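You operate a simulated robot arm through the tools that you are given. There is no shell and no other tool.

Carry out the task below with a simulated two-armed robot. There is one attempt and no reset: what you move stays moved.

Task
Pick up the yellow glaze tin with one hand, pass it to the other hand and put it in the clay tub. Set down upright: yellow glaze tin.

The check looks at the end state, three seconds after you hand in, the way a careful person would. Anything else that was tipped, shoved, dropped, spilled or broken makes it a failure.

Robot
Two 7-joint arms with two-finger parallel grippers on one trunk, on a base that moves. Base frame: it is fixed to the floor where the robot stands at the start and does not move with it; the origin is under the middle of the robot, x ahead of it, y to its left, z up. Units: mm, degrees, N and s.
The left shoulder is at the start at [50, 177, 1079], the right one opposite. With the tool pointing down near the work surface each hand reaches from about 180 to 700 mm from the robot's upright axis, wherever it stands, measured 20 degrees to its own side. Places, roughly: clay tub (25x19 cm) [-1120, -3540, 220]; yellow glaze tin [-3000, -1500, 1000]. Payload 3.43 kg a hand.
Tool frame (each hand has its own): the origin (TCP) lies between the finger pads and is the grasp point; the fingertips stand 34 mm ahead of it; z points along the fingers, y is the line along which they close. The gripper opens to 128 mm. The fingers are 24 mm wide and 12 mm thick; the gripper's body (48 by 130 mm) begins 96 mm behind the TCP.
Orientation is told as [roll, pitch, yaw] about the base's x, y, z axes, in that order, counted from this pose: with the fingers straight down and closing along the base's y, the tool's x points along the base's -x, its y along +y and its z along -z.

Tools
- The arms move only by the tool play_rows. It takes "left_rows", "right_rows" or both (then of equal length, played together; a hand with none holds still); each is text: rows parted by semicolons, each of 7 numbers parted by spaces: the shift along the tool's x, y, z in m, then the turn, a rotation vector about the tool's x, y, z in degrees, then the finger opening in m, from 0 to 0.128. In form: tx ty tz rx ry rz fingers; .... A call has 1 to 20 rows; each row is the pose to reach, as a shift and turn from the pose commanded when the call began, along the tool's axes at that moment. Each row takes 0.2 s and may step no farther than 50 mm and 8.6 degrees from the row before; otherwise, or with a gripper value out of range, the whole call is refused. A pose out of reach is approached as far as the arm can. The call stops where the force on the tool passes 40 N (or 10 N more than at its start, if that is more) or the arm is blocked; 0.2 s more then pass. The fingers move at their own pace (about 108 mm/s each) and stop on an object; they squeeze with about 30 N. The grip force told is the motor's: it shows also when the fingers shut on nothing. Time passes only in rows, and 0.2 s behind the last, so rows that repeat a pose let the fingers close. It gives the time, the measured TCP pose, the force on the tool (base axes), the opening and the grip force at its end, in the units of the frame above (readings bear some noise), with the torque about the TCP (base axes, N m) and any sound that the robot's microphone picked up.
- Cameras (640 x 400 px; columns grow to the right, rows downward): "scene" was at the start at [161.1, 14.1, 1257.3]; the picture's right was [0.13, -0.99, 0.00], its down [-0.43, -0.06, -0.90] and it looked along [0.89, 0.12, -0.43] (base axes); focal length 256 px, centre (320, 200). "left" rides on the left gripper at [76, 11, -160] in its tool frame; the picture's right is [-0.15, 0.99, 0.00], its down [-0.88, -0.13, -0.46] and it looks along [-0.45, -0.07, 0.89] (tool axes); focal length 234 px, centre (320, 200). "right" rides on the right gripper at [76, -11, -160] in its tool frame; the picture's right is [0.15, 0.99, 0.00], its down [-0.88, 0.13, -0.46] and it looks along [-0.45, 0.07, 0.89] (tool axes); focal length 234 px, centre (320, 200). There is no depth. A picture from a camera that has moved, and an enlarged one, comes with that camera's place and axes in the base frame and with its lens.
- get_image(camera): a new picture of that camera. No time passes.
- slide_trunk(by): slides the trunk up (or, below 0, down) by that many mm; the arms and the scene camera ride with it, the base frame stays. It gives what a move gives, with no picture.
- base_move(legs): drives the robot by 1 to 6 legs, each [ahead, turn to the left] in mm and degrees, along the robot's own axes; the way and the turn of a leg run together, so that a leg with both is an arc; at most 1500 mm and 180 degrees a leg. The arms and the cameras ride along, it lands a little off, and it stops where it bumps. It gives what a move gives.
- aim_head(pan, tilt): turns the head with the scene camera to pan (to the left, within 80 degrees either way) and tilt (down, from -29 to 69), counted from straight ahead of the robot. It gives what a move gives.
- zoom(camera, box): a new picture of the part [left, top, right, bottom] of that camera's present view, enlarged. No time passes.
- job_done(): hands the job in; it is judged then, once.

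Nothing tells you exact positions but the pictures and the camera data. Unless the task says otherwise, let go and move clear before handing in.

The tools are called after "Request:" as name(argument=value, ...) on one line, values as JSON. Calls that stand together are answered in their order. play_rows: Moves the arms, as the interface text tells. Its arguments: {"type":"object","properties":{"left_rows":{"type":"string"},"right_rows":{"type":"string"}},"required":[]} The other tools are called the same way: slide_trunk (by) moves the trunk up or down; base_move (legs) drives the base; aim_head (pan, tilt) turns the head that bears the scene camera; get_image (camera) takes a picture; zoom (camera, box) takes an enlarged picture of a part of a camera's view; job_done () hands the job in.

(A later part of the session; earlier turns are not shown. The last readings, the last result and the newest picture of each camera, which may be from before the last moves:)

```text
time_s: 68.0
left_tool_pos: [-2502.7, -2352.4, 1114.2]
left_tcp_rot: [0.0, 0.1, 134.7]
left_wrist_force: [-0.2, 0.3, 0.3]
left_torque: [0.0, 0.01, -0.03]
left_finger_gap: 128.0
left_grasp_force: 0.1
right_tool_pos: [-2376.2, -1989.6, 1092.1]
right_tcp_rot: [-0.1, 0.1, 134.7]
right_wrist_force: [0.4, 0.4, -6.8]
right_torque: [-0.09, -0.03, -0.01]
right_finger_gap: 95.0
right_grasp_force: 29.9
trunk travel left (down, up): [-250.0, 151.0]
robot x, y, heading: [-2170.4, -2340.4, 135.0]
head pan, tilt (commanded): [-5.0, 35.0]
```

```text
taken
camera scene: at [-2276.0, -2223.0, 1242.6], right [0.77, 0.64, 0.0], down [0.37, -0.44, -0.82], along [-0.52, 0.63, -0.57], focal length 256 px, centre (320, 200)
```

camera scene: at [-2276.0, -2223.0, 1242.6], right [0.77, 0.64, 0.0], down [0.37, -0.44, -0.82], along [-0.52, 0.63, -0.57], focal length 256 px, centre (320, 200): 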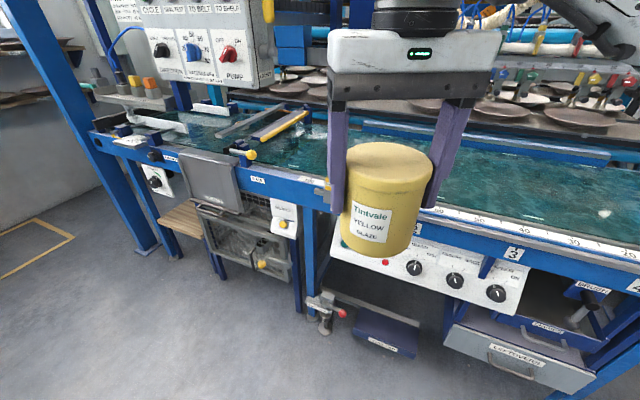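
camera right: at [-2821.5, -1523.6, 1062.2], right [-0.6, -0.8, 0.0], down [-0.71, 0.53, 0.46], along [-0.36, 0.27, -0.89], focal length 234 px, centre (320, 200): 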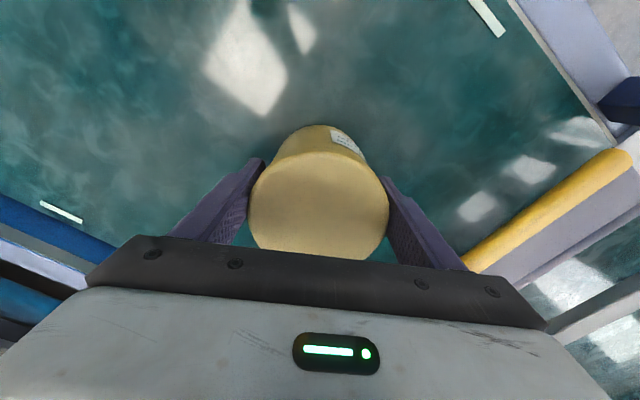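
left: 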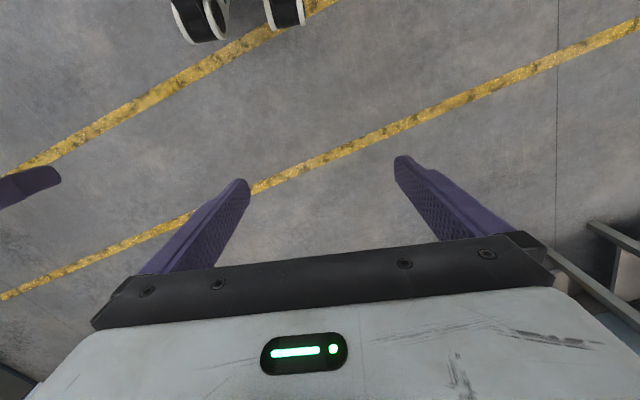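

Tin held steady, robot in the open aisle. Before handing over I'll drive to about 1 m in front of the checking bench to study the tub and choose the right grip angle.

Request:
base_move(legs=[[0, -153], [705, 0], [0, -53.5]])

Request:
aim_head(pan=10, tilt=40)

Request:
get_image(camera="scene")

```text
time_s: 80.5
left_tool_pos: [-1200.1, -2697.7, 1114.3]
left_tcp_rot: [0.0, 0.0, -72.0]
left_wrist_force: [0.1, 0.8, 0.3]
left_torque: [0.0, 0.0, 0.02]
left_finger_gap: 128.4
left_grasp_force: 0.1
right_tool_pos: [-1475.6, -2965.0, 1091.0]
right_tcp_rot: [0.0, 0.0, -72.1]
right_wrist_force: [0.0, -0.2, -7.1]
right_torque: [0.06, 0.02, 0.02]
right_finger_gap: 95.1
right_grasp_force: 29.7
trunk travel left (down, up): [-250.0, 151.0]
robot x, y, heading: [-1500.3, -2559.2, -72.2]
head pan, tilt (commanded): [-5.0, 35.0]
```

```text
time_s: 81.3
left_tool_pos: [-1201.5, -2697.7, 1114.7]
left_tcp_rot: [0.0, 0.0, -72.2]
left_wrist_force: [0.5, 0.7, 0.4]
left_torque: [0.02, -0.03, -0.02]
left_finger_gap: 128.1
left_grasp_force: 0.1
right_tool_pos: [-1476.4, -2963.9, 1089.8]
right_tcp_rot: [0.0, 0.1, -72.1]
right_wrist_force: [0.3, 0.6, -7.3]
right_torque: [0.09, 0.0, 0.02]
right_finger_gap: 94.7
right_grasp_force: 30.1
trunk travel left (down, up): [-250.0, 151.0]
robot x, y, heading: [-1501.6, -2555.2, -72.3]
head pan, tilt (commanded): [10.0, 40.0]
```

```text
taken
camera scene: at [-1440.1, -2697.4, 1235.0], right [-0.88, -0.47, 0.0], down [-0.3, 0.57, -0.77], along [0.36, -0.68, -0.64], focal length 256 px, centre (320, 200)
```

scene: 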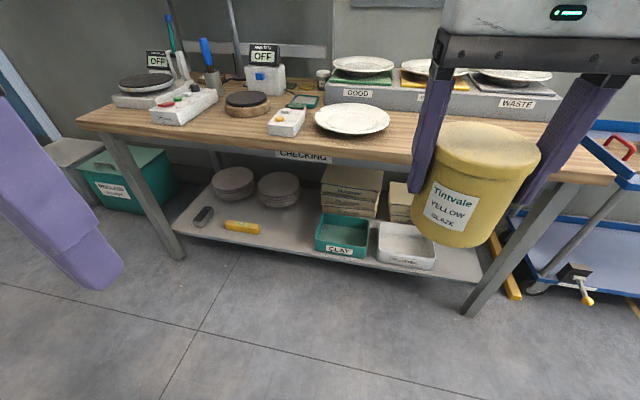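

Request:
zoom(camera="scene", box=[290, 140, 450, 300])

Request:
zoom(camera="scene", box=[70, 80, 490, 330])

```text
2.50 times, centred on (370, 220) of scene
camera zoom: at [-1440.1, -2697.4, 1235.0], right [-0.88, -0.47, 0.0], down [-0.3, 0.57, -0.77], along [0.36, -0.68, -0.64], focal length 641 px, centre (195, 150)
```

zoom: 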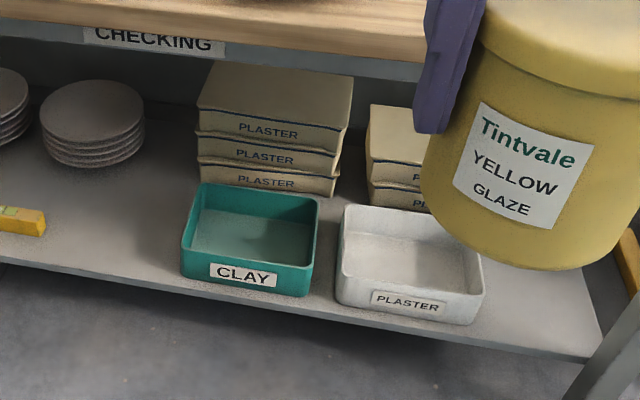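

```text
1.52 times, centred on (280, 205) of scene
camera zoom: at [-1440.1, -2697.4, 1235.0], right [-0.88, -0.47, 0.0], down [-0.3, 0.57, -0.77], along [0.36, -0.68, -0.64], focal length 390 px, centre (381, 192)
```

zoom: 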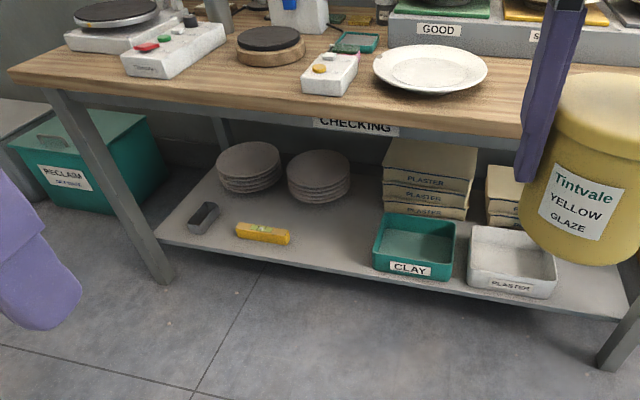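

The clay tub is the green one: front face at about (-1149, -3444), centre about (-1121, -3536), floor about z 220, rim about z 307. For that low shelf I want the left hand to hold the tin with fingers about 25° below horizontal, so I'll first stage both hands in front of me: right hand yawed 45°, left hand forward and out.

Request:
play_rows(left_rows="-0.035 0.01 0.015 0 0 0 0.128; -0.07 0.02 0.03 0 0 0 0.128; -0.105 0.03 0.045 0 0 0 0.128; -0.14 0.04 0.06 0 0 0 0.128; -0.175 0.05 0.075 0 0 0 0.128; -0.2 0.06 0.09 0 0 0 0.128; -0.2 0.06 0.09 0 0 0 0.128", right_rows="-0.008 0.013 0.024 0 0 -7.5 0.06; -0.016 0.026 0.048 0 0 -15 0.06; -0.024 0.04 0.072 0 0 -22.5 0.06; -0.032 0.054 0.096 0 0 -30 0.06; -0.04 0.068 0.12 0 0 -37.5 0.06; -0.046 0.08 0.14 0 0 -45 0.06; -0.046 0.08 0.14 0 0 -45 0.06")

Request:
get_image(camera="scene")

```text
time_s: 82.9
left_tool_pos: [-1081.9, -2870.4, 1024.3]
left_tcp_rot: [0.1, -0.1, -72.0]
left_wrist_force: [0.1, 0.9, 0.6]
left_torque: [0.01, 0.0, 0.0]
left_finger_gap: 127.9
left_grasp_force: 0.1
right_tool_pos: [-1386.3, -2984.0, 951.1]
right_tcp_rot: [0.0, -0.1, -27.0]
right_wrist_force: [0.0, 0.4, -7.2]
right_torque: [0.02, 0.05, -0.01]
right_finger_gap: 94.9
right_grasp_force: 29.9
trunk travel left (down, up): [-250.0, 151.0]
robot x, y, heading: [-1501.4, -2558.2, -72.2]
head pan, tilt (commanded): [10.0, 40.0]
```

```text
taken
camera scene: at [-1440.0, -2697.4, 1235.0], right [-0.88, -0.47, 0.0], down [-0.3, 0.57, -0.77], along [0.36, -0.68, -0.64], focal length 256 px, centre (320, 200)
```

scene: 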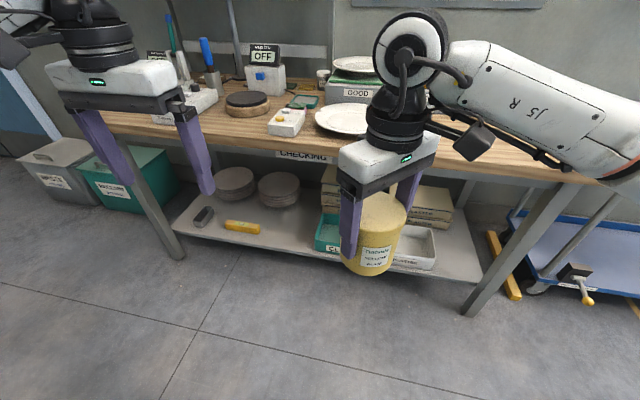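

Right hand is holding the tin yawed 45° as planned. Now I'll pitch the left hand up to 25° below horizontal, moving it slightly forward as it turns.

Request:
play_rows(left_rows="-0.01 0 0 0 -8 0 0.128; -0.02 0 0 0 -16 0 0.128; -0.03 0 0 0 -24 0 0.128; -0.04 0 0 0 -32 0 0.128; -0.05 0 0 0 -40 0 0.128; -0.05 0 0 0 -48 0 0.128; -0.05 0 0 0 -56 0 0.128; -0.05 0 0 0 -64 0 0.128; -0.05 0 0 0 -65 0 0.128; -0.05 0 0 0 -65 0 0.128")

Request:
get_image(camera="scene")

```text
time_s: 85.1
left_tool_pos: [-1063.9, -2919.3, 1023.9]
left_tcp_rot: [-0.2, -64.9, -71.9]
left_wrist_force: [0.5, -0.7, 0.0]
left_torque: [-0.01, -0.01, -0.01]
left_finger_gap: 127.9
left_grasp_force: 0.1
right_tool_pos: [-1386.0, -2982.9, 950.7]
right_tcp_rot: [0.0, 0.0, -27.0]
right_wrist_force: [0.0, -0.8, -7.7]
right_torque: [0.02, 0.06, 0.01]
right_finger_gap: 94.9
right_grasp_force: 30.4
trunk travel left (down, up): [-250.0, 151.0]
robot x, y, heading: [-1499.7, -2558.7, -72.1]
head pan, tilt (commanded): [10.0, 40.0]
```

```text
taken
camera scene: at [-1439.9, -2697.4, 1235.0], right [-0.88, -0.47, 0.0], down [-0.3, 0.57, -0.77], along [0.36, -0.68, -0.64], focal length 256 px, centre (320, 200)
```

scene: 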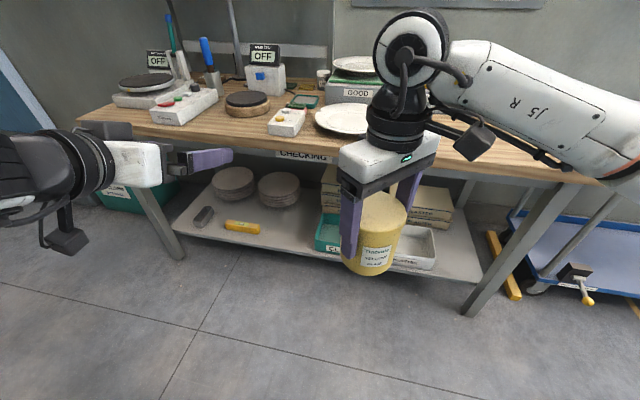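

Left hand is now pitched 25° below horizontal. Next the right hand moves the tin 110 mm forward for room, while the left yaws 45° inward and comes to a pre-grasp point about 140 mm behind the tin.

Request:
play_rows(left_rows="0 -0.005 0 5.8 0 2.7 0.128; 0 -0.02 0 11.6 0 5.4 0.128; 0 -0.05 -0.003 17.5 0 8.1 0.128; 0.001 -0.085 -0.006 23.3 0 10.8 0.128; 0.002 -0.125 -0.009 29.1 0 13.6 0.128; 0.004 -0.165 -0.012 35 0 16.3 0.128; 0.005 -0.205 -0.015 40.8 0 19 0.128; 0.006 -0.2365 -0.0174 40.8 0 19 0.128; 0.006 -0.2365 -0.0174 40.8 0 19 0.128", right_rows="-0.026 -0.026 0 0 0 0 0.06; -0.052 -0.052 0 0 0 0 0.06; -0.078 -0.078 0 0 0 0 0.06; -0.078 -0.078 0 0 0 0 0.06; -0.078 -0.078 0 0 0 0 0.06; -0.078 -0.078 0 0 0 0 0.06; -0.078 -0.078 0 0 0 0 0.06; -0.078 -0.078 0 0 0 0 0.06; -0.078 -0.078 0 0 0 0 0.06")

Request:
get_image(camera="scene")

Request:
get_image(camera="left")

Request:
get_image(camera="right")

```text
time_s: 87.1
left_tool_pos: [-1296.9, -2972.9, 1027.1]
left_tcp_rot: [0.0, -65.1, -117.1]
left_wrist_force: [-1.2, -0.5, 0.2]
left_torque: [-0.02, -0.01, 0.03]
left_finger_gap: 128.0
left_grasp_force: 0.0
right_tool_pos: [-1351.3, -3089.8, 951.0]
right_tcp_rot: [0.0, 0.0, -27.1]
right_wrist_force: [-0.2, 0.0, -7.4]
right_torque: [0.02, 0.04, -0.01]
right_finger_gap: 94.7
right_grasp_force: 30.3
trunk travel left (down, up): [-250.0, 151.0]
robot x, y, heading: [-1504.4, -2562.1, -72.1]
head pan, tilt (commanded): [10.0, 40.0]
```

```text
taken
camera scene: at [-1439.8, -2697.5, 1234.9], right [-0.88, -0.47, 0.0], down [-0.3, 0.57, -0.77], along [0.36, -0.68, -0.64], focal length 256 px, centre (320, 200)
```

scene: 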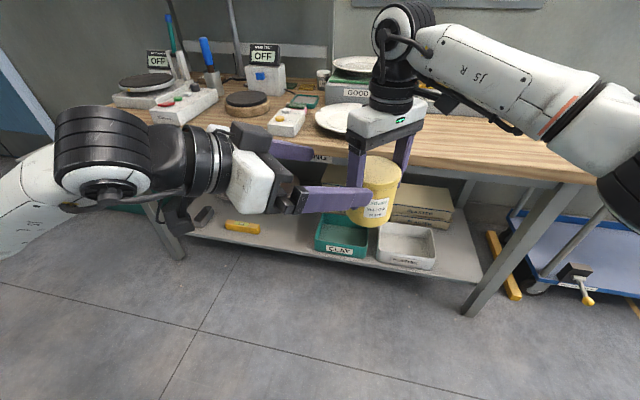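

```text
taken
camera left: at [-1204.6, -2820.5, 1026.0], right [0.85, -0.51, 0.13], down [-0.1, 0.1, 0.99], along [-0.51, -0.86, 0.03], focal length 234 px, centre (320, 200)
```

left: 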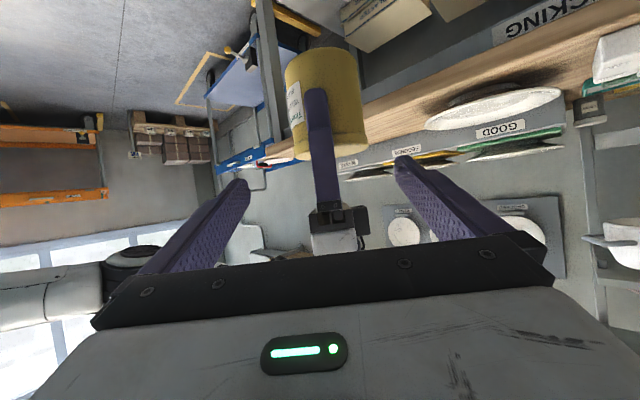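

```text
taken
camera right: at [-1423.8, -3064.0, 1111.1], right [0.32, 0.95, 0.0], down [0.84, -0.29, 0.46], along [0.43, -0.14, -0.89], focal length 234 px, centre (320, 200)
```

right: 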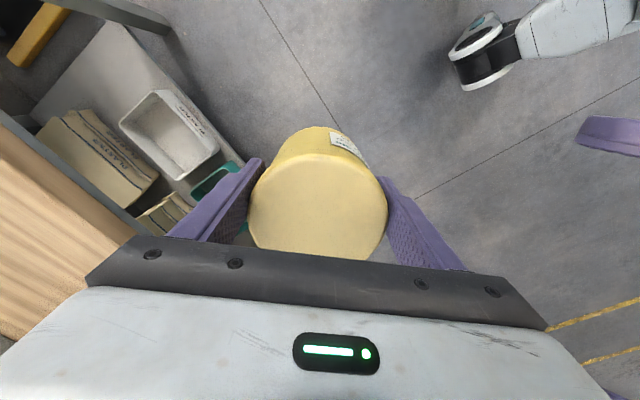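

Alignment looks good: the tin sits mid-way between the left fingers, with the right hand's near finger between tin and left palm. I'll advance 100 mm along the tool axis and look again before the last stretch.

Request:
play_rows(left_rows="0 0.001 0.02 0 0 0 0.128; 0 0.002 0.04 0 0 0 0.128; 0 0.003 0.06 0 0 0 0.128; 0 0.004 0.08 0 0 0 0.128; 0 0.0048 0.1 0 0 0 0.128; 0 0.0048 0.1 0 0 0 0.128")

Request:
get_image(camera="left")

Request:
zoom(camera="scene", box=[220, 60, 460, 260])

```text
time_s: 88.5
left_tool_pos: [-1334.5, -3055.8, 984.2]
left_tcp_rot: [-0.1, -65.1, -117.1]
left_wrist_force: [-0.1, 0.2, 1.3]
left_torque: [0.0, 0.03, -0.02]
left_finger_gap: 127.7
left_grasp_force: 0.1
right_tool_pos: [-1352.8, -3088.5, 951.4]
right_tcp_rot: [0.1, -0.1, -27.2]
right_wrist_force: [-0.1, 0.1, -7.0]
right_torque: [0.03, 0.03, -0.04]
right_finger_gap: 94.8
right_grasp_force: 30.5
trunk travel left (down, up): [-250.0, 151.0]
robot x, y, heading: [-1500.9, -2557.0, -72.1]
head pan, tilt (commanded): [10.0, 40.0]
```

```text
taken
camera left: at [-1241.6, -2903.7, 982.9], right [0.85, -0.5, 0.13], down [-0.1, 0.1, 0.99], along [-0.51, -0.86, 0.03], focal length 234 px, centre (320, 200)
```

left: 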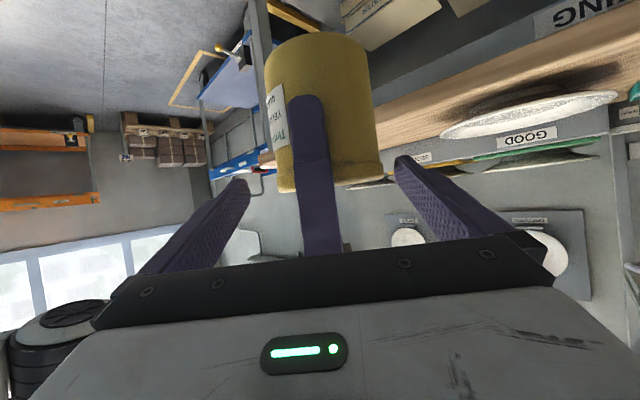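

```text
2.00 times, centred on (340, 160) of scene
camera zoom: at [-1439.8, -2697.5, 1234.9], right [-0.88, -0.47, 0.0], down [-0.3, 0.57, -0.77], along [0.36, -0.68, -0.64], focal length 513 px, centre (280, 280)
```

zoom: 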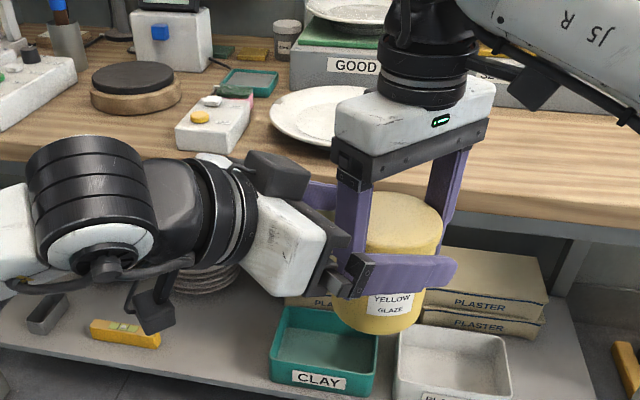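

I notice a dark block near the top of the left gripper that could matter for clearance to the right hand. I'll zoom in closely before going further.

Request:
zoom(camera="scene", box=[280, 110, 400, 230])

Request:
zoom(camera="scene", box=[220, 110, 360, 220])

Request:
get_image(camera="right")

```text
3.33 times, centred on (340, 170) of scene
camera zoom: at [-1439.8, -2697.5, 1234.9], right [-0.88, -0.47, 0.0], down [-0.3, 0.57, -0.77], along [0.36, -0.68, -0.64], focal length 854 px, centre (253, 300)
```

zoom: 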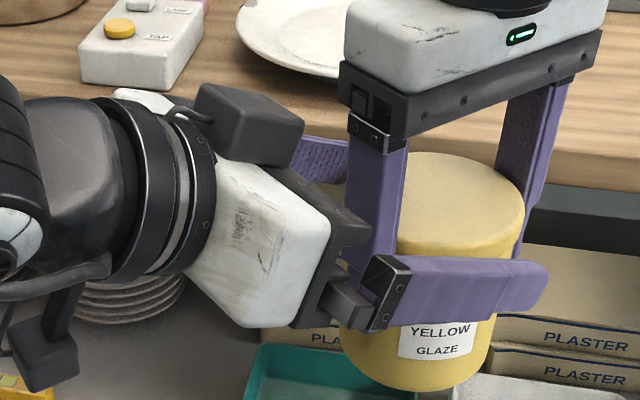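

```text
3.64 times, centred on (290, 165) of scene
camera zoom: at [-1439.8, -2697.5, 1234.9], right [-0.88, -0.47, 0.0], down [-0.3, 0.57, -0.77], along [0.36, -0.68, -0.64], focal length 932 px, centre (429, 327)
```

zoom: 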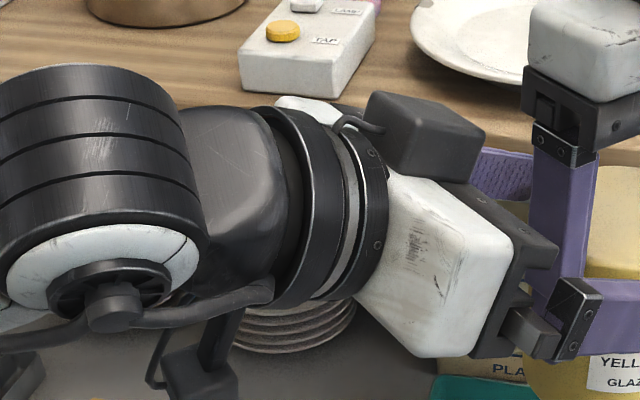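

```text
taken
camera right: at [-1423.9, -3064.0, 1111.1], right [0.32, 0.95, 0.0], down [0.84, -0.29, 0.46], along [0.43, -0.14, -0.89], focal length 234 px, centre (320, 200)
```

right: 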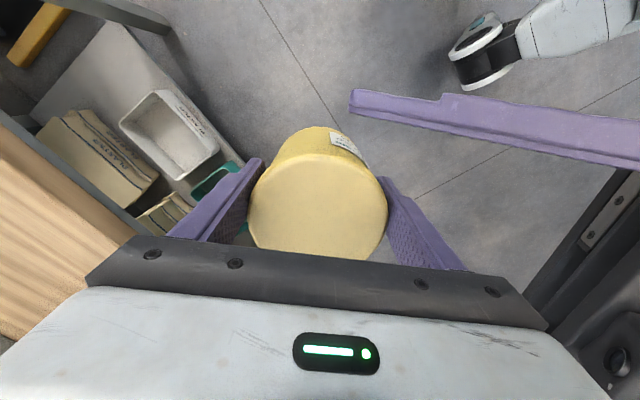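

The block is a cable box on top of the left gripper; stopping about 8 mm short of the tin's axis keeps over 20 mm from the right hand. I'll advance the last 32 mm slowly.

Request:
play_rows(left_rows="0 0 0.008 0 0 0 0.128; 0 0 0.016 0 0 0 0.128; 0 0 0.024 0 0 0 0.128; 0 0 0.032 0 0 0 0.128; 0 0 0.032 0 0 0 0.128")

Request:
get_image(camera="left")

Request:
zoom(camera="scene", box=[280, 90, 420, 240])

Request:
get_image(camera="right")

```text
time_s: 89.7
left_tool_pos: [-1347.5, -3081.6, 970.1]
left_tcp_rot: [-0.1, -65.1, -117.0]
left_wrist_force: [-0.4, 0.9, -0.9]
left_torque: [-0.01, 0.02, 0.01]
left_finger_gap: 128.0
left_grasp_force: 0.1
right_tool_pos: [-1351.4, -3088.2, 950.6]
right_tcp_rot: [0.1, 0.1, -27.1]
right_wrist_force: [0.2, 0.1, -7.6]
right_torque: [0.01, 0.05, -0.02]
right_finger_gap: 95.0
right_grasp_force: 30.3
trunk travel left (down, up): [-250.0, 151.0]
robot x, y, heading: [-1498.9, -2557.0, -71.9]
head pan, tilt (commanded): [10.0, 40.0]
```

```text
taken
camera left: at [-1255.3, -2929.7, 969.5], right [0.85, -0.5, 0.13], down [-0.1, 0.1, 0.99], along [-0.51, -0.86, 0.03], focal length 234 px, centre (320, 200)
```

left: 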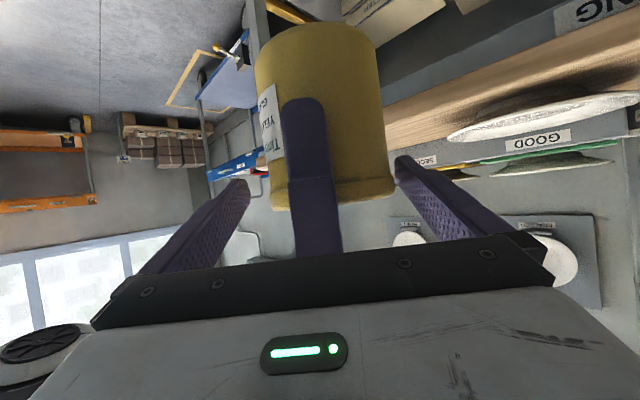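

```text
2.67 times, centred on (350, 165) of scene
camera zoom: at [-1439.9, -2697.5, 1234.9], right [-0.88, -0.47, 0.0], down [-0.3, 0.57, -0.77], along [0.36, -0.68, -0.64], focal length 683 px, centre (240, 293)
```

zoom: 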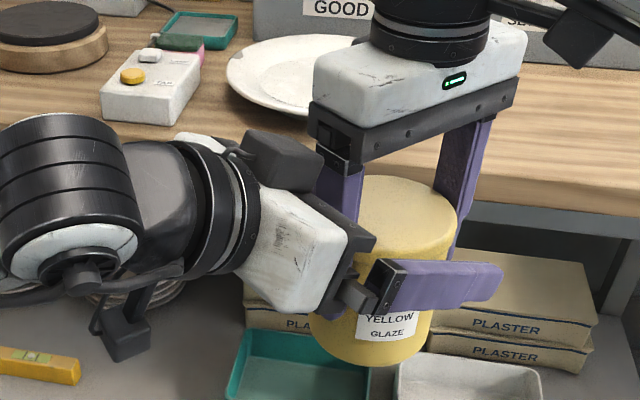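

```text
taken
camera right: at [-1423.9, -3064.0, 1111.1], right [0.32, 0.95, 0.0], down [0.84, -0.29, 0.46], along [0.43, -0.14, -0.89], focal length 234 px, centre (320, 200)
```

right: 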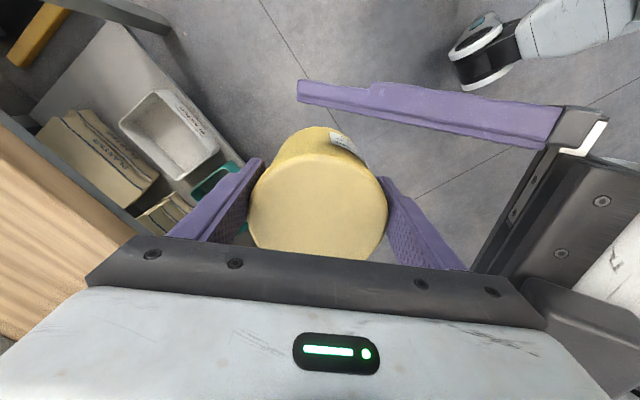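

Both hands are positioned with visible clearance. I'll close the left fingers on the lid rim while the right keeps holding.

Request:
play_rows(left_rows="0 0 0 0 0 0 0.11; 0 0 0 0 0 0 0.095; 0 0 0 0 0 0 0.06; 0 0 0 0 0 0 0.06; 0 0 0 0 0 0 0.06")

Request:
get_image(camera="left")

Request:
zoom(camera="scene", box=[280, 90, 420, 240])

```text
time_s: 90.9
left_tool_pos: [-1342.2, -3083.8, 969.6]
left_tcp_rot: [0.4, -64.8, -116.8]
left_wrist_force: [21.8, -20.4, 0.9]
left_torque: [-0.21, 0.16, 0.26]
left_finger_gap: 95.1
left_grasp_force: 30.6
right_tool_pos: [-1353.1, -3087.0, 951.5]
right_tcp_rot: [-0.1, 0.5, -27.2]
right_wrist_force: [-21.7, 21.0, -4.6]
right_torque: [-0.19, -0.55, 0.04]
right_finger_gap: 94.6
right_grasp_force: 29.7
trunk travel left (down, up): [-250.0, 151.0]
robot x, y, heading: [-1502.1, -2554.8, -72.0]
head pan, tilt (commanded): [10.0, 40.0]
```

```text
taken
camera left: at [-1252.0, -2931.3, 969.2], right [0.86, -0.49, 0.14], down [-0.1, 0.09, 0.99], along [-0.5, -0.86, 0.03], focal length 234 px, centre (320, 200)
```

left: 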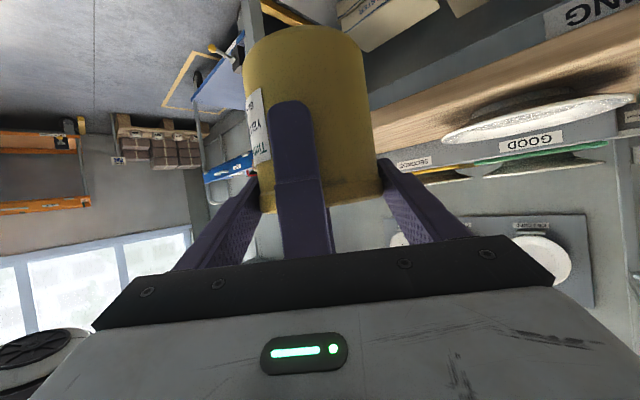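

```text
2.67 times, centred on (350, 165) of scene
camera zoom: at [-1439.9, -2697.5, 1234.9], right [-0.88, -0.47, 0.0], down [-0.3, 0.57, -0.77], along [0.36, -0.68, -0.64], focal length 683 px, centre (240, 293)
```

zoom: 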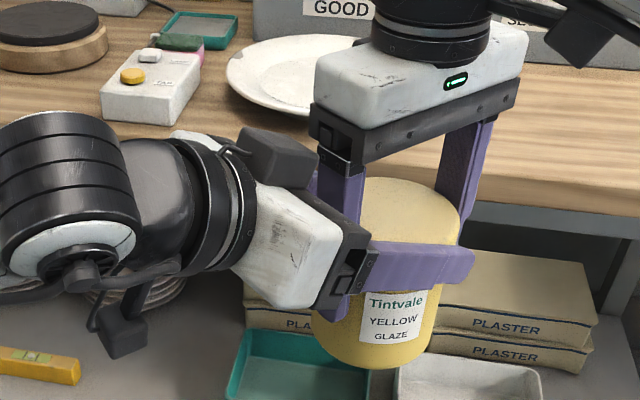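

Both hands hold the tin, with about 29 N of sideways strain between them from a ~6 mm offset. I'll relieve it by shifting the left command 6 mm to where the hand actually is, before letting go with the right.

Request:
play_rows(left_rows="0 0.003 0 0 0 0 0.06; 0 0.006 0 0 0 0 0.06; 0 0.006 0 0 0 0 0.06")

```text
time_s: 91.7
left_tool_pos: [-1340.7, -3085.8, 969.7]
left_tcp_rot: [0.0, -64.9, -117.1]
left_wrist_force: [12.8, -11.0, 0.5]
left_torque: [-0.07, -0.76, 0.34]
left_finger_gap: 94.7
left_grasp_force: 30.3
right_tool_pos: [-1353.0, -3088.2, 950.4]
right_tcp_rot: [0.0, 0.4, -27.1]
right_wrist_force: [-12.3, 10.2, -5.4]
right_torque: [-0.08, 0.56, -0.13]
right_finger_gap: 94.7
right_grasp_force: 30.4
trunk travel left (down, up): [-250.0, 151.0]
robot x, y, heading: [-1507.2, -2558.5, -72.1]
head pan, tilt (commanded): [10.0, 40.0]
```

Request:
play_rows(left_rows="0 0.003 0 0 0 0 0.06; 0 0.006 0 0 0 0 0.06; 0 0.006 0 0 0 0 0.06")

Request:
zoom(camera="scene", box=[280, 90, 420, 240])

```text
time_s: 92.5
left_tool_pos: [-1340.1, -3085.7, 971.7]
left_tcp_rot: [-0.7, -65.1, -116.9]
left_wrist_force: [-4.3, 7.3, 0.0]
left_torque: [-0.2, -0.53, 0.57]
left_finger_gap: 94.7
left_grasp_force: 29.9
right_tool_pos: [-1351.0, -3089.6, 951.2]
right_tcp_rot: [0.0, -0.2, -27.2]
right_wrist_force: [5.0, -7.1, -7.1]
right_torque: [0.31, 0.63, -0.69]
right_finger_gap: 94.7
right_grasp_force: 29.8
trunk travel left (down, up): [-250.0, 151.0]
robot x, y, heading: [-1499.4, -2559.6, -72.1]
head pan, tilt (commanded): [10.0, 40.0]
```

```text
2.67 times, centred on (350, 165) of scene
camera zoom: at [-1439.9, -2697.5, 1234.9], right [-0.88, -0.47, 0.0], down [-0.3, 0.57, -0.77], along [0.36, -0.68, -0.64], focal length 683 px, centre (240, 293)
```

zoom: 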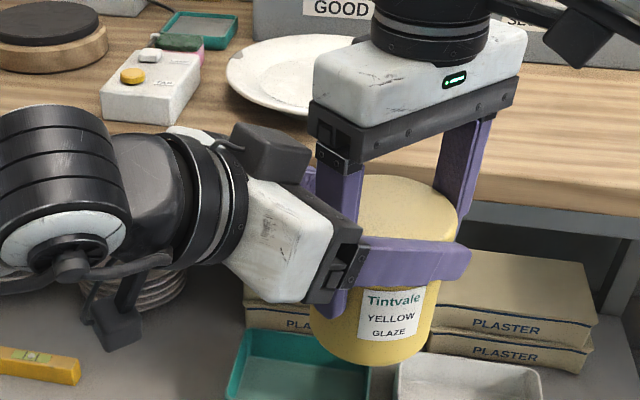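

Strain is now small. I'll open the right fingers only a little (to 106 mm) so its near finger stays off the left palm.

Request:
play_rows(right_rows="0 0 0 0 0 0 0.1; 0 0 0 0 0 0 0.106; 0 0 0 0 0 0 0.106")

Request:
zoom(camera="scene", box=[280, 90, 420, 240])

Request:
get_image(camera="right")

```text
time_s: 93.3
left_tool_pos: [-1336.6, -3086.4, 970.1]
left_tcp_rot: [-0.1, -65.0, -116.9]
left_wrist_force: [0.6, 0.0, 0.3]
left_torque: [0.07, -0.03, -0.01]
left_finger_gap: 94.7
left_grasp_force: 29.8
right_tool_pos: [-1352.7, -3089.0, 950.6]
right_tcp_rot: [0.0, 0.0, -27.1]
right_wrist_force: [-0.9, -0.2, 0.3]
right_torque: [0.01, -0.01, 0.06]
right_finger_gap: 106.0
right_grasp_force: 0.0
trunk travel left (down, up): [-250.0, 151.0]
robot x, y, heading: [-1499.9, -2557.6, -72.1]
head pan, tilt (commanded): [10.0, 40.0]
```

```text
2.67 times, centred on (350, 165) of scene
camera zoom: at [-1439.9, -2697.5, 1234.9], right [-0.88, -0.47, 0.0], down [-0.3, 0.57, -0.77], along [0.36, -0.68, -0.64], focal length 683 px, centre (240, 293)
```

zoom: 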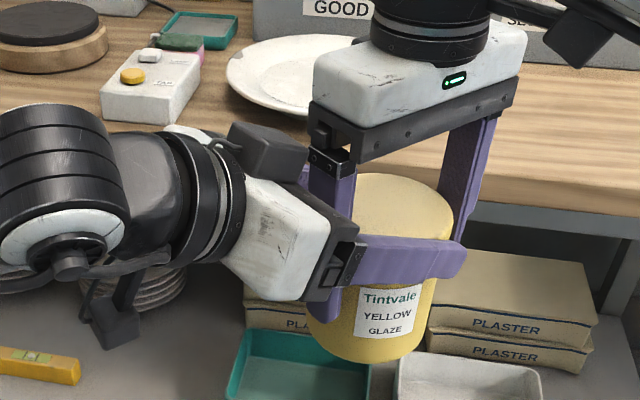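

```text
taken
camera right: at [-1423.8, -3064.0, 1111.2], right [0.32, 0.95, 0.0], down [0.84, -0.28, 0.46], along [0.43, -0.15, -0.89], focal length 234 px, centre (320, 200)
```

right: 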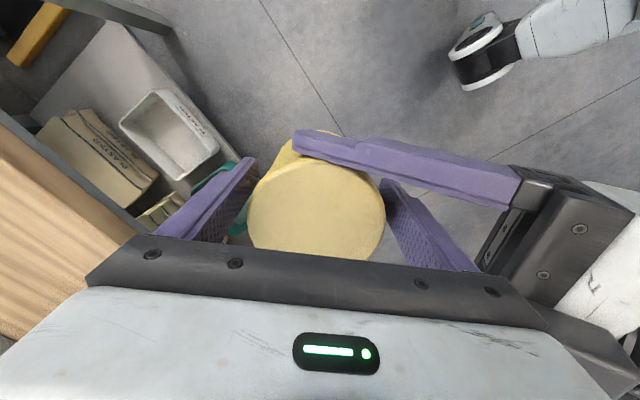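

The tin stays put in the left hand, but the left wrist shows no weight yet. I'll hold still briefly and read again before moving the right hand.

Request:
play_rows(left_rows="0 0 0 0 0 0 0.06; 0 0 0 0 0 0 0.06")

Request:
get_image(camera="left")

```text
time_s: 93.9
left_tool_pos: [-1335.9, -3087.1, 971.0]
left_tcp_rot: [-0.2, -65.1, -116.9]
left_wrist_force: [0.1, 0.2, -0.7]
left_torque: [0.06, -0.08, -0.05]
left_finger_gap: 94.7
left_grasp_force: 29.9
right_tool_pos: [-1351.4, -3089.3, 950.7]
right_tcp_rot: [0.0, 0.0, -27.1]
right_wrist_force: [0.6, -0.7, -0.6]
right_torque: [0.01, -0.01, -0.02]
right_finger_gap: 105.9
right_grasp_force: 0.1
trunk travel left (down, up): [-250.0, 151.0]
robot x, y, heading: [-1503.2, -2555.9, -72.4]
head pan, tilt (commanded): [10.0, 40.0]
```

```text
taken
camera left: at [-1244.2, -2935.0, 969.6], right [0.85, -0.5, 0.13], down [-0.1, 0.1, 0.99], along [-0.51, -0.86, 0.03], focal length 234 px, centre (320, 200)
```

left: 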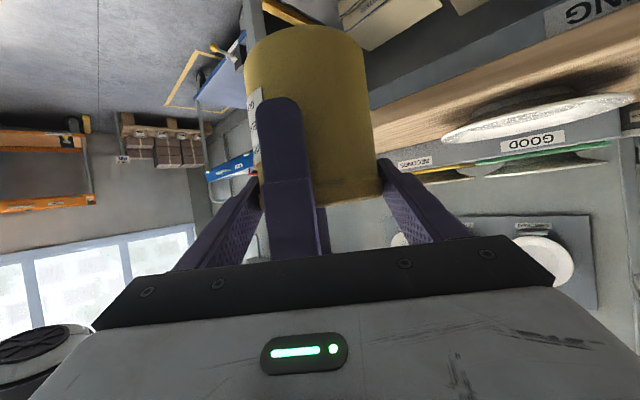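

Neither wrist reads the weight, so I'll test carefully: raise the right hand just 15 mm and see if the tin stays with the left.

Request:
play_rows(right_rows="0 0 -0.008 0 0 0 0.106; 0 0 -0.015 0 0 0 0.106; 0 0 -0.015 0 0 0 0.106")

Request:
zoom(camera="scene", box=[280, 90, 420, 240])

Request:
get_image(camera="right")

```text
time_s: 94.7
left_tool_pos: [-1335.0, -3085.8, 969.8]
left_tcp_rot: [-0.1, -65.0, -116.9]
left_wrist_force: [-0.2, -0.1, 0.1]
left_torque: [0.04, -0.02, 0.01]
left_finger_gap: 94.8
left_grasp_force: 29.9
right_tool_pos: [-1351.0, -3088.9, 959.4]
right_tcp_rot: [0.0, 0.0, -27.2]
right_wrist_force: [0.4, 0.5, 0.1]
right_torque: [0.0, -0.01, 0.0]
right_finger_gap: 106.2
right_grasp_force: 0.1
right hand out of reach, approached as far as the arm can: row 2, 3
trunk travel left (down, up): [-250.0, 151.0]
robot x, y, heading: [-1504.7, -2554.3, -72.1]
head pan, tilt (commanded): [10.0, 40.0]
```

```text
2.67 times, centred on (350, 165) of scene
camera zoom: at [-1439.9, -2697.5, 1234.9], right [-0.88, -0.47, 0.0], down [-0.3, 0.57, -0.77], along [0.36, -0.68, -0.64], focal length 683 px, centre (240, 293)
```

zoom: 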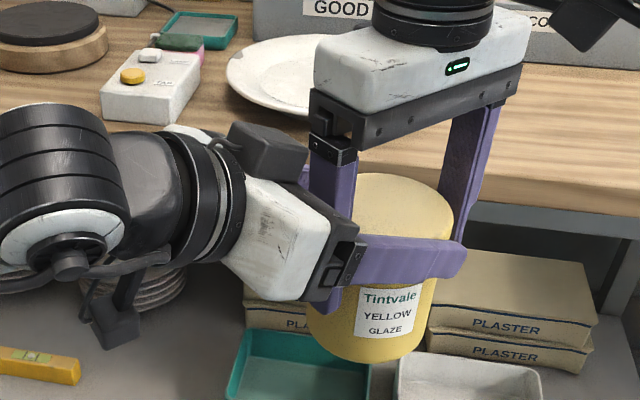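

```text
taken
camera right: at [-1424.1, -3063.4, 1119.4], right [0.32, 0.95, 0.0], down [0.84, -0.29, 0.46], along [0.43, -0.15, -0.89], focal length 234 px, centre (320, 200)
```

right: 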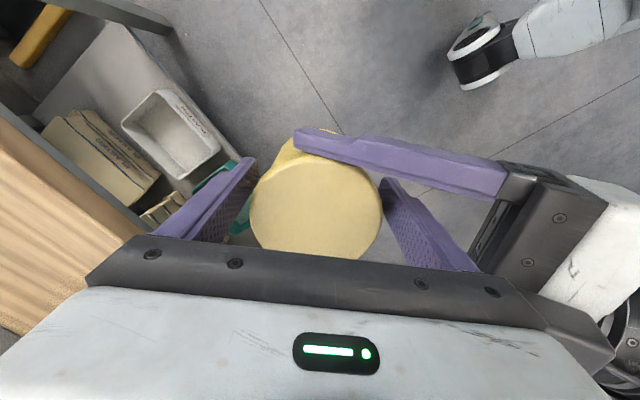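

The tin stays with the left hand as the right rises 8 mm, but the right arm is at its reach limit upward. Instead I'll lower the left hand with the tin straight down 110 mm, out of the right fingers.

Request:
play_rows(left_rows="0.0091 0 0.0042 0 0 0 0.06; 0.0181 0 0.0085 0 0 0 0.06; 0.0272 0 0.0127 0 0 0 0.06; 0.0362 0 0.0169 0 0 0 0.06; 0.0453 0 0.0211 0 0 0 0.06; 0.0544 0 0.0254 0 0 0 0.06; 0.0634 0 0.0296 0 0 0 0.06; 0.0725 0 0.0338 0 0 0 0.06; 0.0816 0 0.038 0 0 0 0.06; 0.0906 0 0.0423 0 0 0 0.06; 0.1 0 0.0465 0 0 0 0.06; 0.1 0 0.0465 0 0 0 0.06")

Request:
get_image(camera="scene")

Request:
get_image(camera="left")

```text
time_s: 97.3
left_tool_pos: [-1335.7, -3085.3, 860.3]
left_tcp_rot: [-0.1, -65.1, -116.8]
left_wrist_force: [1.1, -0.2, -0.1]
left_torque: [0.05, -0.05, 0.02]
left_finger_gap: 94.5
left_grasp_force: 29.5
right_tool_pos: [-1352.3, -3088.5, 959.8]
right_tcp_rot: [0.0, 0.0, -27.2]
right_wrist_force: [0.1, -0.1, -1.0]
right_torque: [0.01, -0.01, 0.01]
right_finger_gap: 105.5
right_grasp_force: 0.0
trunk travel left (down, up): [-250.0, 151.0]
robot x, y, heading: [-1499.9, -2556.2, -72.0]
head pan, tilt (commanded): [10.0, 40.0]
```

```text
taken
camera scene: at [-1439.9, -2697.5, 1234.9], right [-0.88, -0.47, 0.0], down [-0.3, 0.57, -0.77], along [0.36, -0.68, -0.64], focal length 256 px, centre (320, 200)
```

scene: 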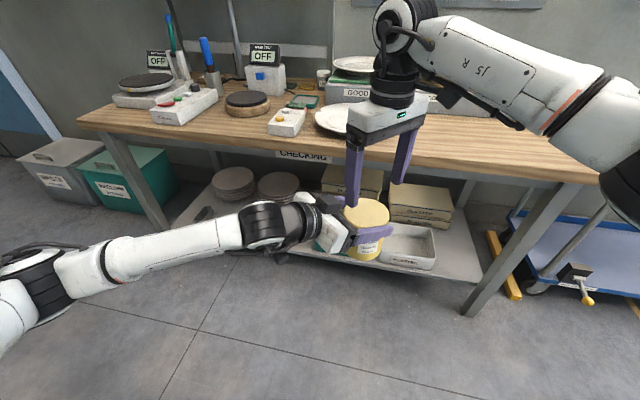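

```text
taken
camera left: at [-1244.6, -2934.8, 859.0], right [0.85, -0.5, 0.13], down [-0.1, 0.1, 0.99], along [-0.51, -0.86, 0.03], focal length 234 px, centre (320, 200)
```

left: 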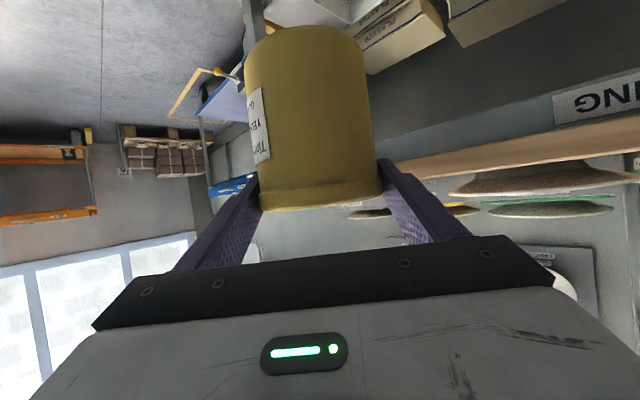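

Handover done: the tin hangs upright in the left hand alone. Now I'll withdraw the right hand backward, to the right and up, turning it back to its neutral yaw.

Request:
play_rows(right_rows="0.01 0 -0.01 0 0 0 0.106; 0.025 0 -0.025 0 0 0 0.106; 0.045 0 -0.045 0 0 0 0.106; 0.07 0 -0.065 0 0 0 0.106; 0.1 0 -0.085 0 0 0 0.106; 0.13 0 -0.1 0 0 0 0.106; 0.16 0 -0.1 0 0 0 0.106; 0.19 0 -0.1 0 0 7.5 0.106; 0.22 0 -0.1 0 0 15 0.106; 0.25 0 -0.1 0 0 22.5 0.106; 0.27 0.01 -0.1 0 0 30 0.106; 0.29 0.03 -0.1 0 0 37.5 0.106; 0.3 0.05 -0.1 0 0 45 0.106; 0.3 0.06 -0.1 0 0 45 0.106")

Request:
get_image(camera="scene")

```text
time_s: 100.3
left_tool_pos: [-1336.2, -3086.2, 859.6]
left_tcp_rot: [-0.1, -64.9, -116.9]
left_wrist_force: [0.1, -0.6, 0.1]
left_torque: [0.09, -0.06, 0.02]
left_finger_gap: 94.4
left_grasp_force: 30.0
right_tool_pos: [-1590.8, -2896.7, 1058.9]
right_tcp_rot: [0.0, 0.0, -72.1]
right_wrist_force: [-0.5, -0.3, -0.7]
right_torque: [-0.01, -0.04, 0.01]
right_finger_gap: 106.2
right_grasp_force: 0.1
trunk travel left (down, up): [-250.0, 151.0]
robot x, y, heading: [-1497.1, -2558.4, -72.1]
head pan, tilt (commanded): [10.0, 40.0]
```

```text
taken
camera scene: at [-1439.8, -2697.5, 1234.9], right [-0.88, -0.47, 0.0], down [-0.3, 0.57, -0.77], along [0.36, -0.68, -0.64], focal length 256 px, centre (320, 200)
```

scene: 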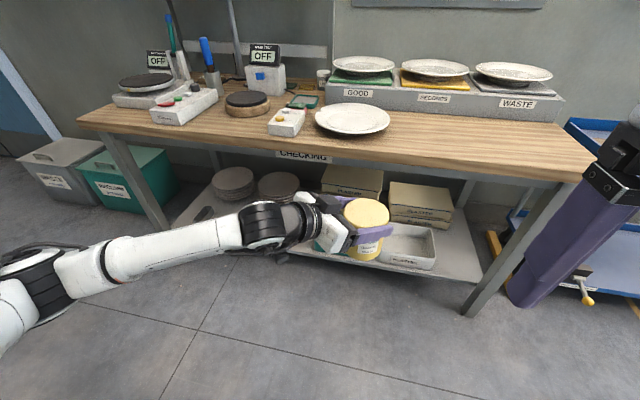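

Right hand is clear. I'll check that the tin isn't creeping in the left grip.

Request:
get_image(camera="left")

Request:
zoom(camera="scene", box=[270, 160, 430, 280])

```text
taken
camera left: at [-1244.5, -2934.8, 859.1], right [0.85, -0.5, 0.13], down [-0.1, 0.1, 0.99], along [-0.51, -0.86, 0.03], focal length 234 px, centre (320, 200)
```

left: 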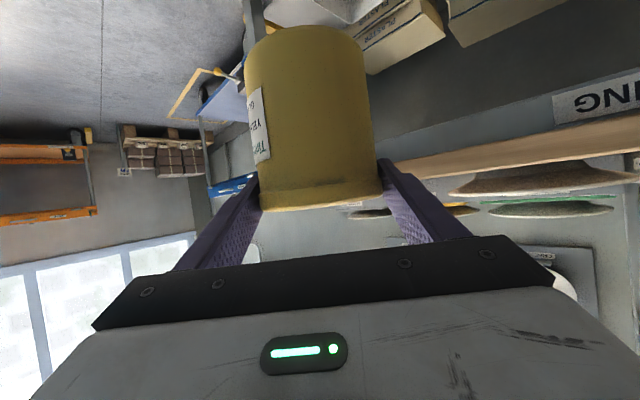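

```text
3.33 times, centred on (350, 220) of scene
camera zoom: at [-1439.8, -2697.5, 1234.9], right [-0.88, -0.47, 0.0], down [-0.3, 0.57, -0.77], along [0.36, -0.68, -0.64], focal length 854 px, centre (220, 133)
```

zoom: 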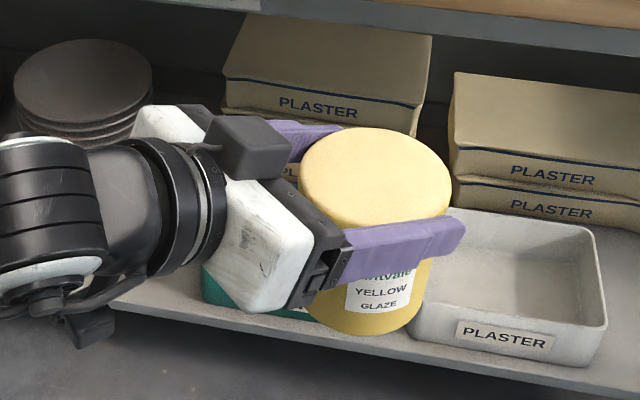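

The tin is steady, gripped just under the lid (TCP about 90 mm above its base). Next the left hand turns to point straight ahead, drawing back and lowering to clear the bench.

Request:
play_rows(left_rows="0.0309 0.0086 -0.0156 -5.8 0 -2.7 0.06; 0.0619 0.0171 -0.0313 -11.6 0 -5.4 0.06; 0.0928 0.0257 -0.0469 -17.4 0 -8.1 0.06; 0.1237 0.0343 -0.0625 -23.2 0 -10.8 0.06; 0.1546 0.0429 -0.0781 -29 0 -13.5 0.06; 0.1856 0.0514 -0.0938 -34.8 0 -16.2 0.06; 0.2165 0.06 -0.1094 -40.6 0 -18.9 0.06; 0.2165 0.06 -0.1094 -40.6 0 -18.9 0.06")

Request:
get_image(camera="scene")

Request:
get_image(camera="left")

```text
time_s: 102.1
left_tool_pos: [-1090.9, -2927.7, 730.2]
left_tcp_rot: [-7.3, -64.2, -71.5]
left_wrist_force: [0.3, -0.4, 0.1]
left_torque: [0.06, -0.02, 0.04]
left_finger_gap: 94.6
left_grasp_force: 29.6
left hand out of reach, approached as far as the arm can: row 3, 4, 5, 6, 7, 8
right_tool_pos: [-1591.2, -2898.0, 1059.8]
right_tcp_rot: [0.1, 0.1, -72.1]
right_wrist_force: [0.7, 0.2, -0.1]
right_torque: [0.03, 0.01, -0.02]
right_finger_gap: 105.8
right_grasp_force: 0.1
trunk travel left (down, up): [-250.0, 151.0]
robot x, y, heading: [-1504.4, -2555.6, -72.0]
head pan, tilt (commanded): [10.0, 40.0]
```

```text
taken
camera scene: at [-1439.5, -2697.3, 1235.0], right [-0.88, -0.47, 0.0], down [-0.3, 0.57, -0.77], along [0.36, -0.68, -0.64], focal length 256 px, centre (320, 200)
```

scene: 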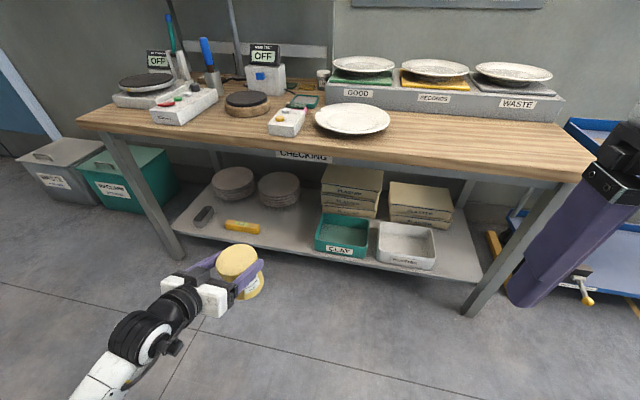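

```text
taken
camera left: at [-1114.6, -2752.0, 730.7], right [0.99, 0.14, 0.08], down [-0.08, 0.01, 1.0], along [0.14, -0.99, 0.02], focal length 234 px, centre (320, 200)
```

left: 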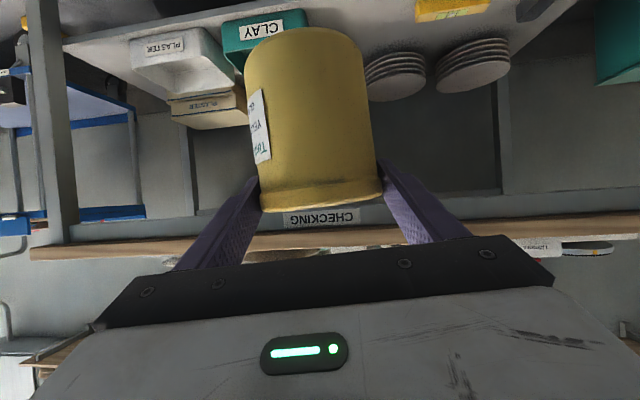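

The arm could only get to (480, 278) with a slight 3° lean, so that folded pose is near its limits. I'll extend the left hand forward and lower, with the roll corrected, to a pose like the one needed at the tub, still in free space.

Request:
play_rows(left_rows="0.008 -0.0087 0.035 -1.1 -0.1 0 0.06; 0.016 -0.0173 0.07 -2.3 -0.3 0.1 0.06; 0.024 -0.026 0.105 -3.4 -0.4 0.1 0.06; 0.032 -0.0347 0.14 -4.6 -0.5 0.1 0.06; 0.04 -0.0433 0.175 -5.7 -0.7 0.2 0.06; 0.0474 -0.052 0.209 -6.85 -0.8 0.2 0.06; 0.0474 -0.052 0.209 -6.85 -0.8 0.2 0.06")

Request:
get_image(camera="scene")

Request:
get_image(camera="left")

```text
time_s: 103.7
left_tool_pos: [-1040.4, -3108.1, 581.8]
left_tcp_rot: [-7.1, -64.5, -69.3]
left_wrist_force: [0.0, 0.8, -0.6]
left_torque: [0.1, 0.01, 0.0]
left_finger_gap: 94.7
left_grasp_force: 29.9
left hand out of reach, approached as far as the arm can: row 1, 2, 3, 4, 5, 6, 7
right_tool_pos: [-1591.3, -2897.9, 1059.1]
right_tcp_rot: [0.1, -0.1, -72.1]
right_wrist_force: [0.7, 0.0, -0.2]
right_torque: [0.0, 0.01, 0.01]
right_finger_gap: 106.1
right_grasp_force: 0.0
trunk travel left (down, up): [-250.0, 151.0]
robot x, y, heading: [-1501.5, -2557.3, -71.7]
head pan, tilt (commanded): [10.0, 40.0]
```

```text
taken
camera scene: at [-1439.4, -2697.4, 1235.0], right [-0.88, -0.47, 0.0], down [-0.3, 0.57, -0.77], along [0.36, -0.68, -0.64], focal length 256 px, centre (320, 200)
```

scene: 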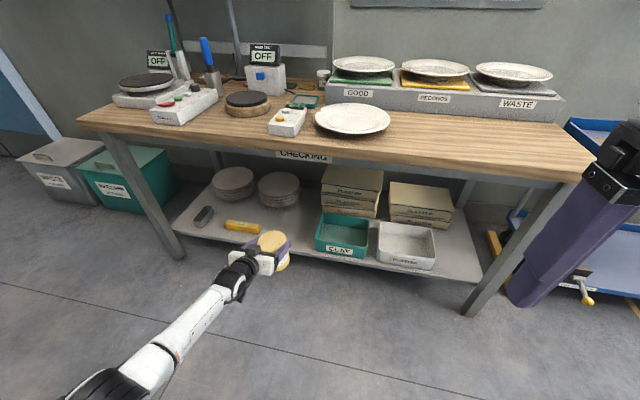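

```text
taken
camera left: at [-1071.2, -2934.4, 582.2], right [0.98, 0.18, 0.08], down [-0.08, 0.01, 1.0], along [0.18, -0.98, 0.03], focal length 234 px, centre (320, 200)
```

left: 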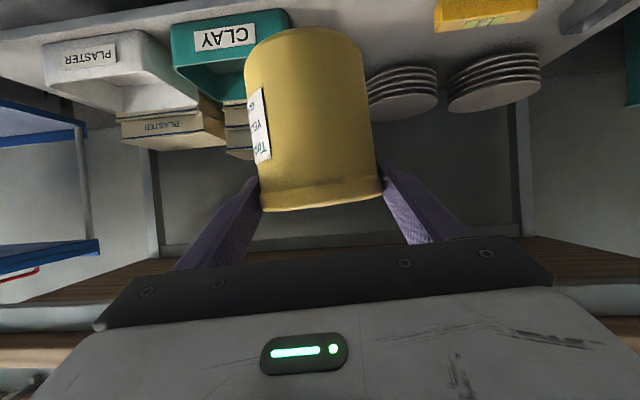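

The forearm comes in from the left, so the hand can't point straight ahead without a slight lean; a hand yaw about 30° to the right should suit the arm. I'll test that pose here in free space, with zero roll.

Request:
play_rows(left_rows="0.0028 -0.0233 -0.0031 4.45 0.1 2.8 0.06; 0.0057 -0.0466 -0.0062 8.9 0.15 5.6 0.06; 0.0085 -0.07 -0.0093 13.4 0.2 8.3 0.06; 0.0114 -0.0932 -0.0124 17.8 0.3 11.1 0.06; 0.0142 -0.1165 -0.0155 22.27 0.36 13.9 0.06; 0.0142 -0.1165 -0.0155 22.27 0.36 13.9 0.06")

Request:
get_image(camera="scene")

```text
time_s: 105.1
left_tool_pos: [-1156.3, -3117.8, 583.9]
left_tcp_rot: [0.4, -64.8, -102.0]
left_wrist_force: [-0.3, 0.8, 1.2]
left_torque: [0.05, -0.05, 0.03]
left_finger_gap: 94.5
left_grasp_force: 29.8
right_tool_pos: [-1592.2, -2897.8, 1059.6]
right_tcp_rot: [0.0, 0.1, -72.0]
right_wrist_force: [0.3, -0.7, 0.4]
right_torque: [0.01, 0.0, 0.0]
right_finger_gap: 106.2
right_grasp_force: 0.2
trunk travel left (down, up): [-250.0, 151.0]
robot x, y, heading: [-1498.2, -2556.4, -71.8]
head pan, tilt (commanded): [10.0, 40.0]
```

```text
taken
camera scene: at [-1439.6, -2697.6, 1234.9], right [-0.88, -0.47, 0.0], down [-0.3, 0.57, -0.77], along [0.36, -0.68, -0.64], focal length 256 px, centre (320, 200)
```

scene: 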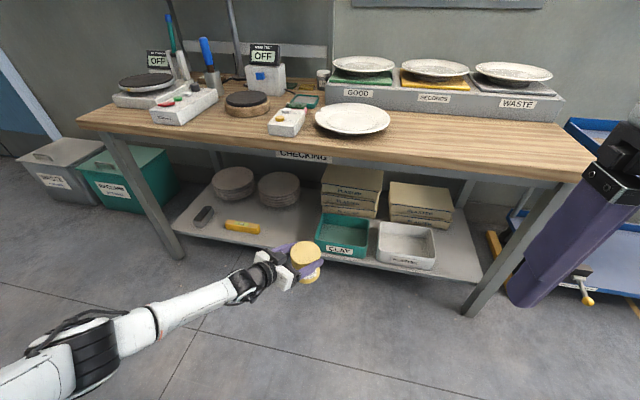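

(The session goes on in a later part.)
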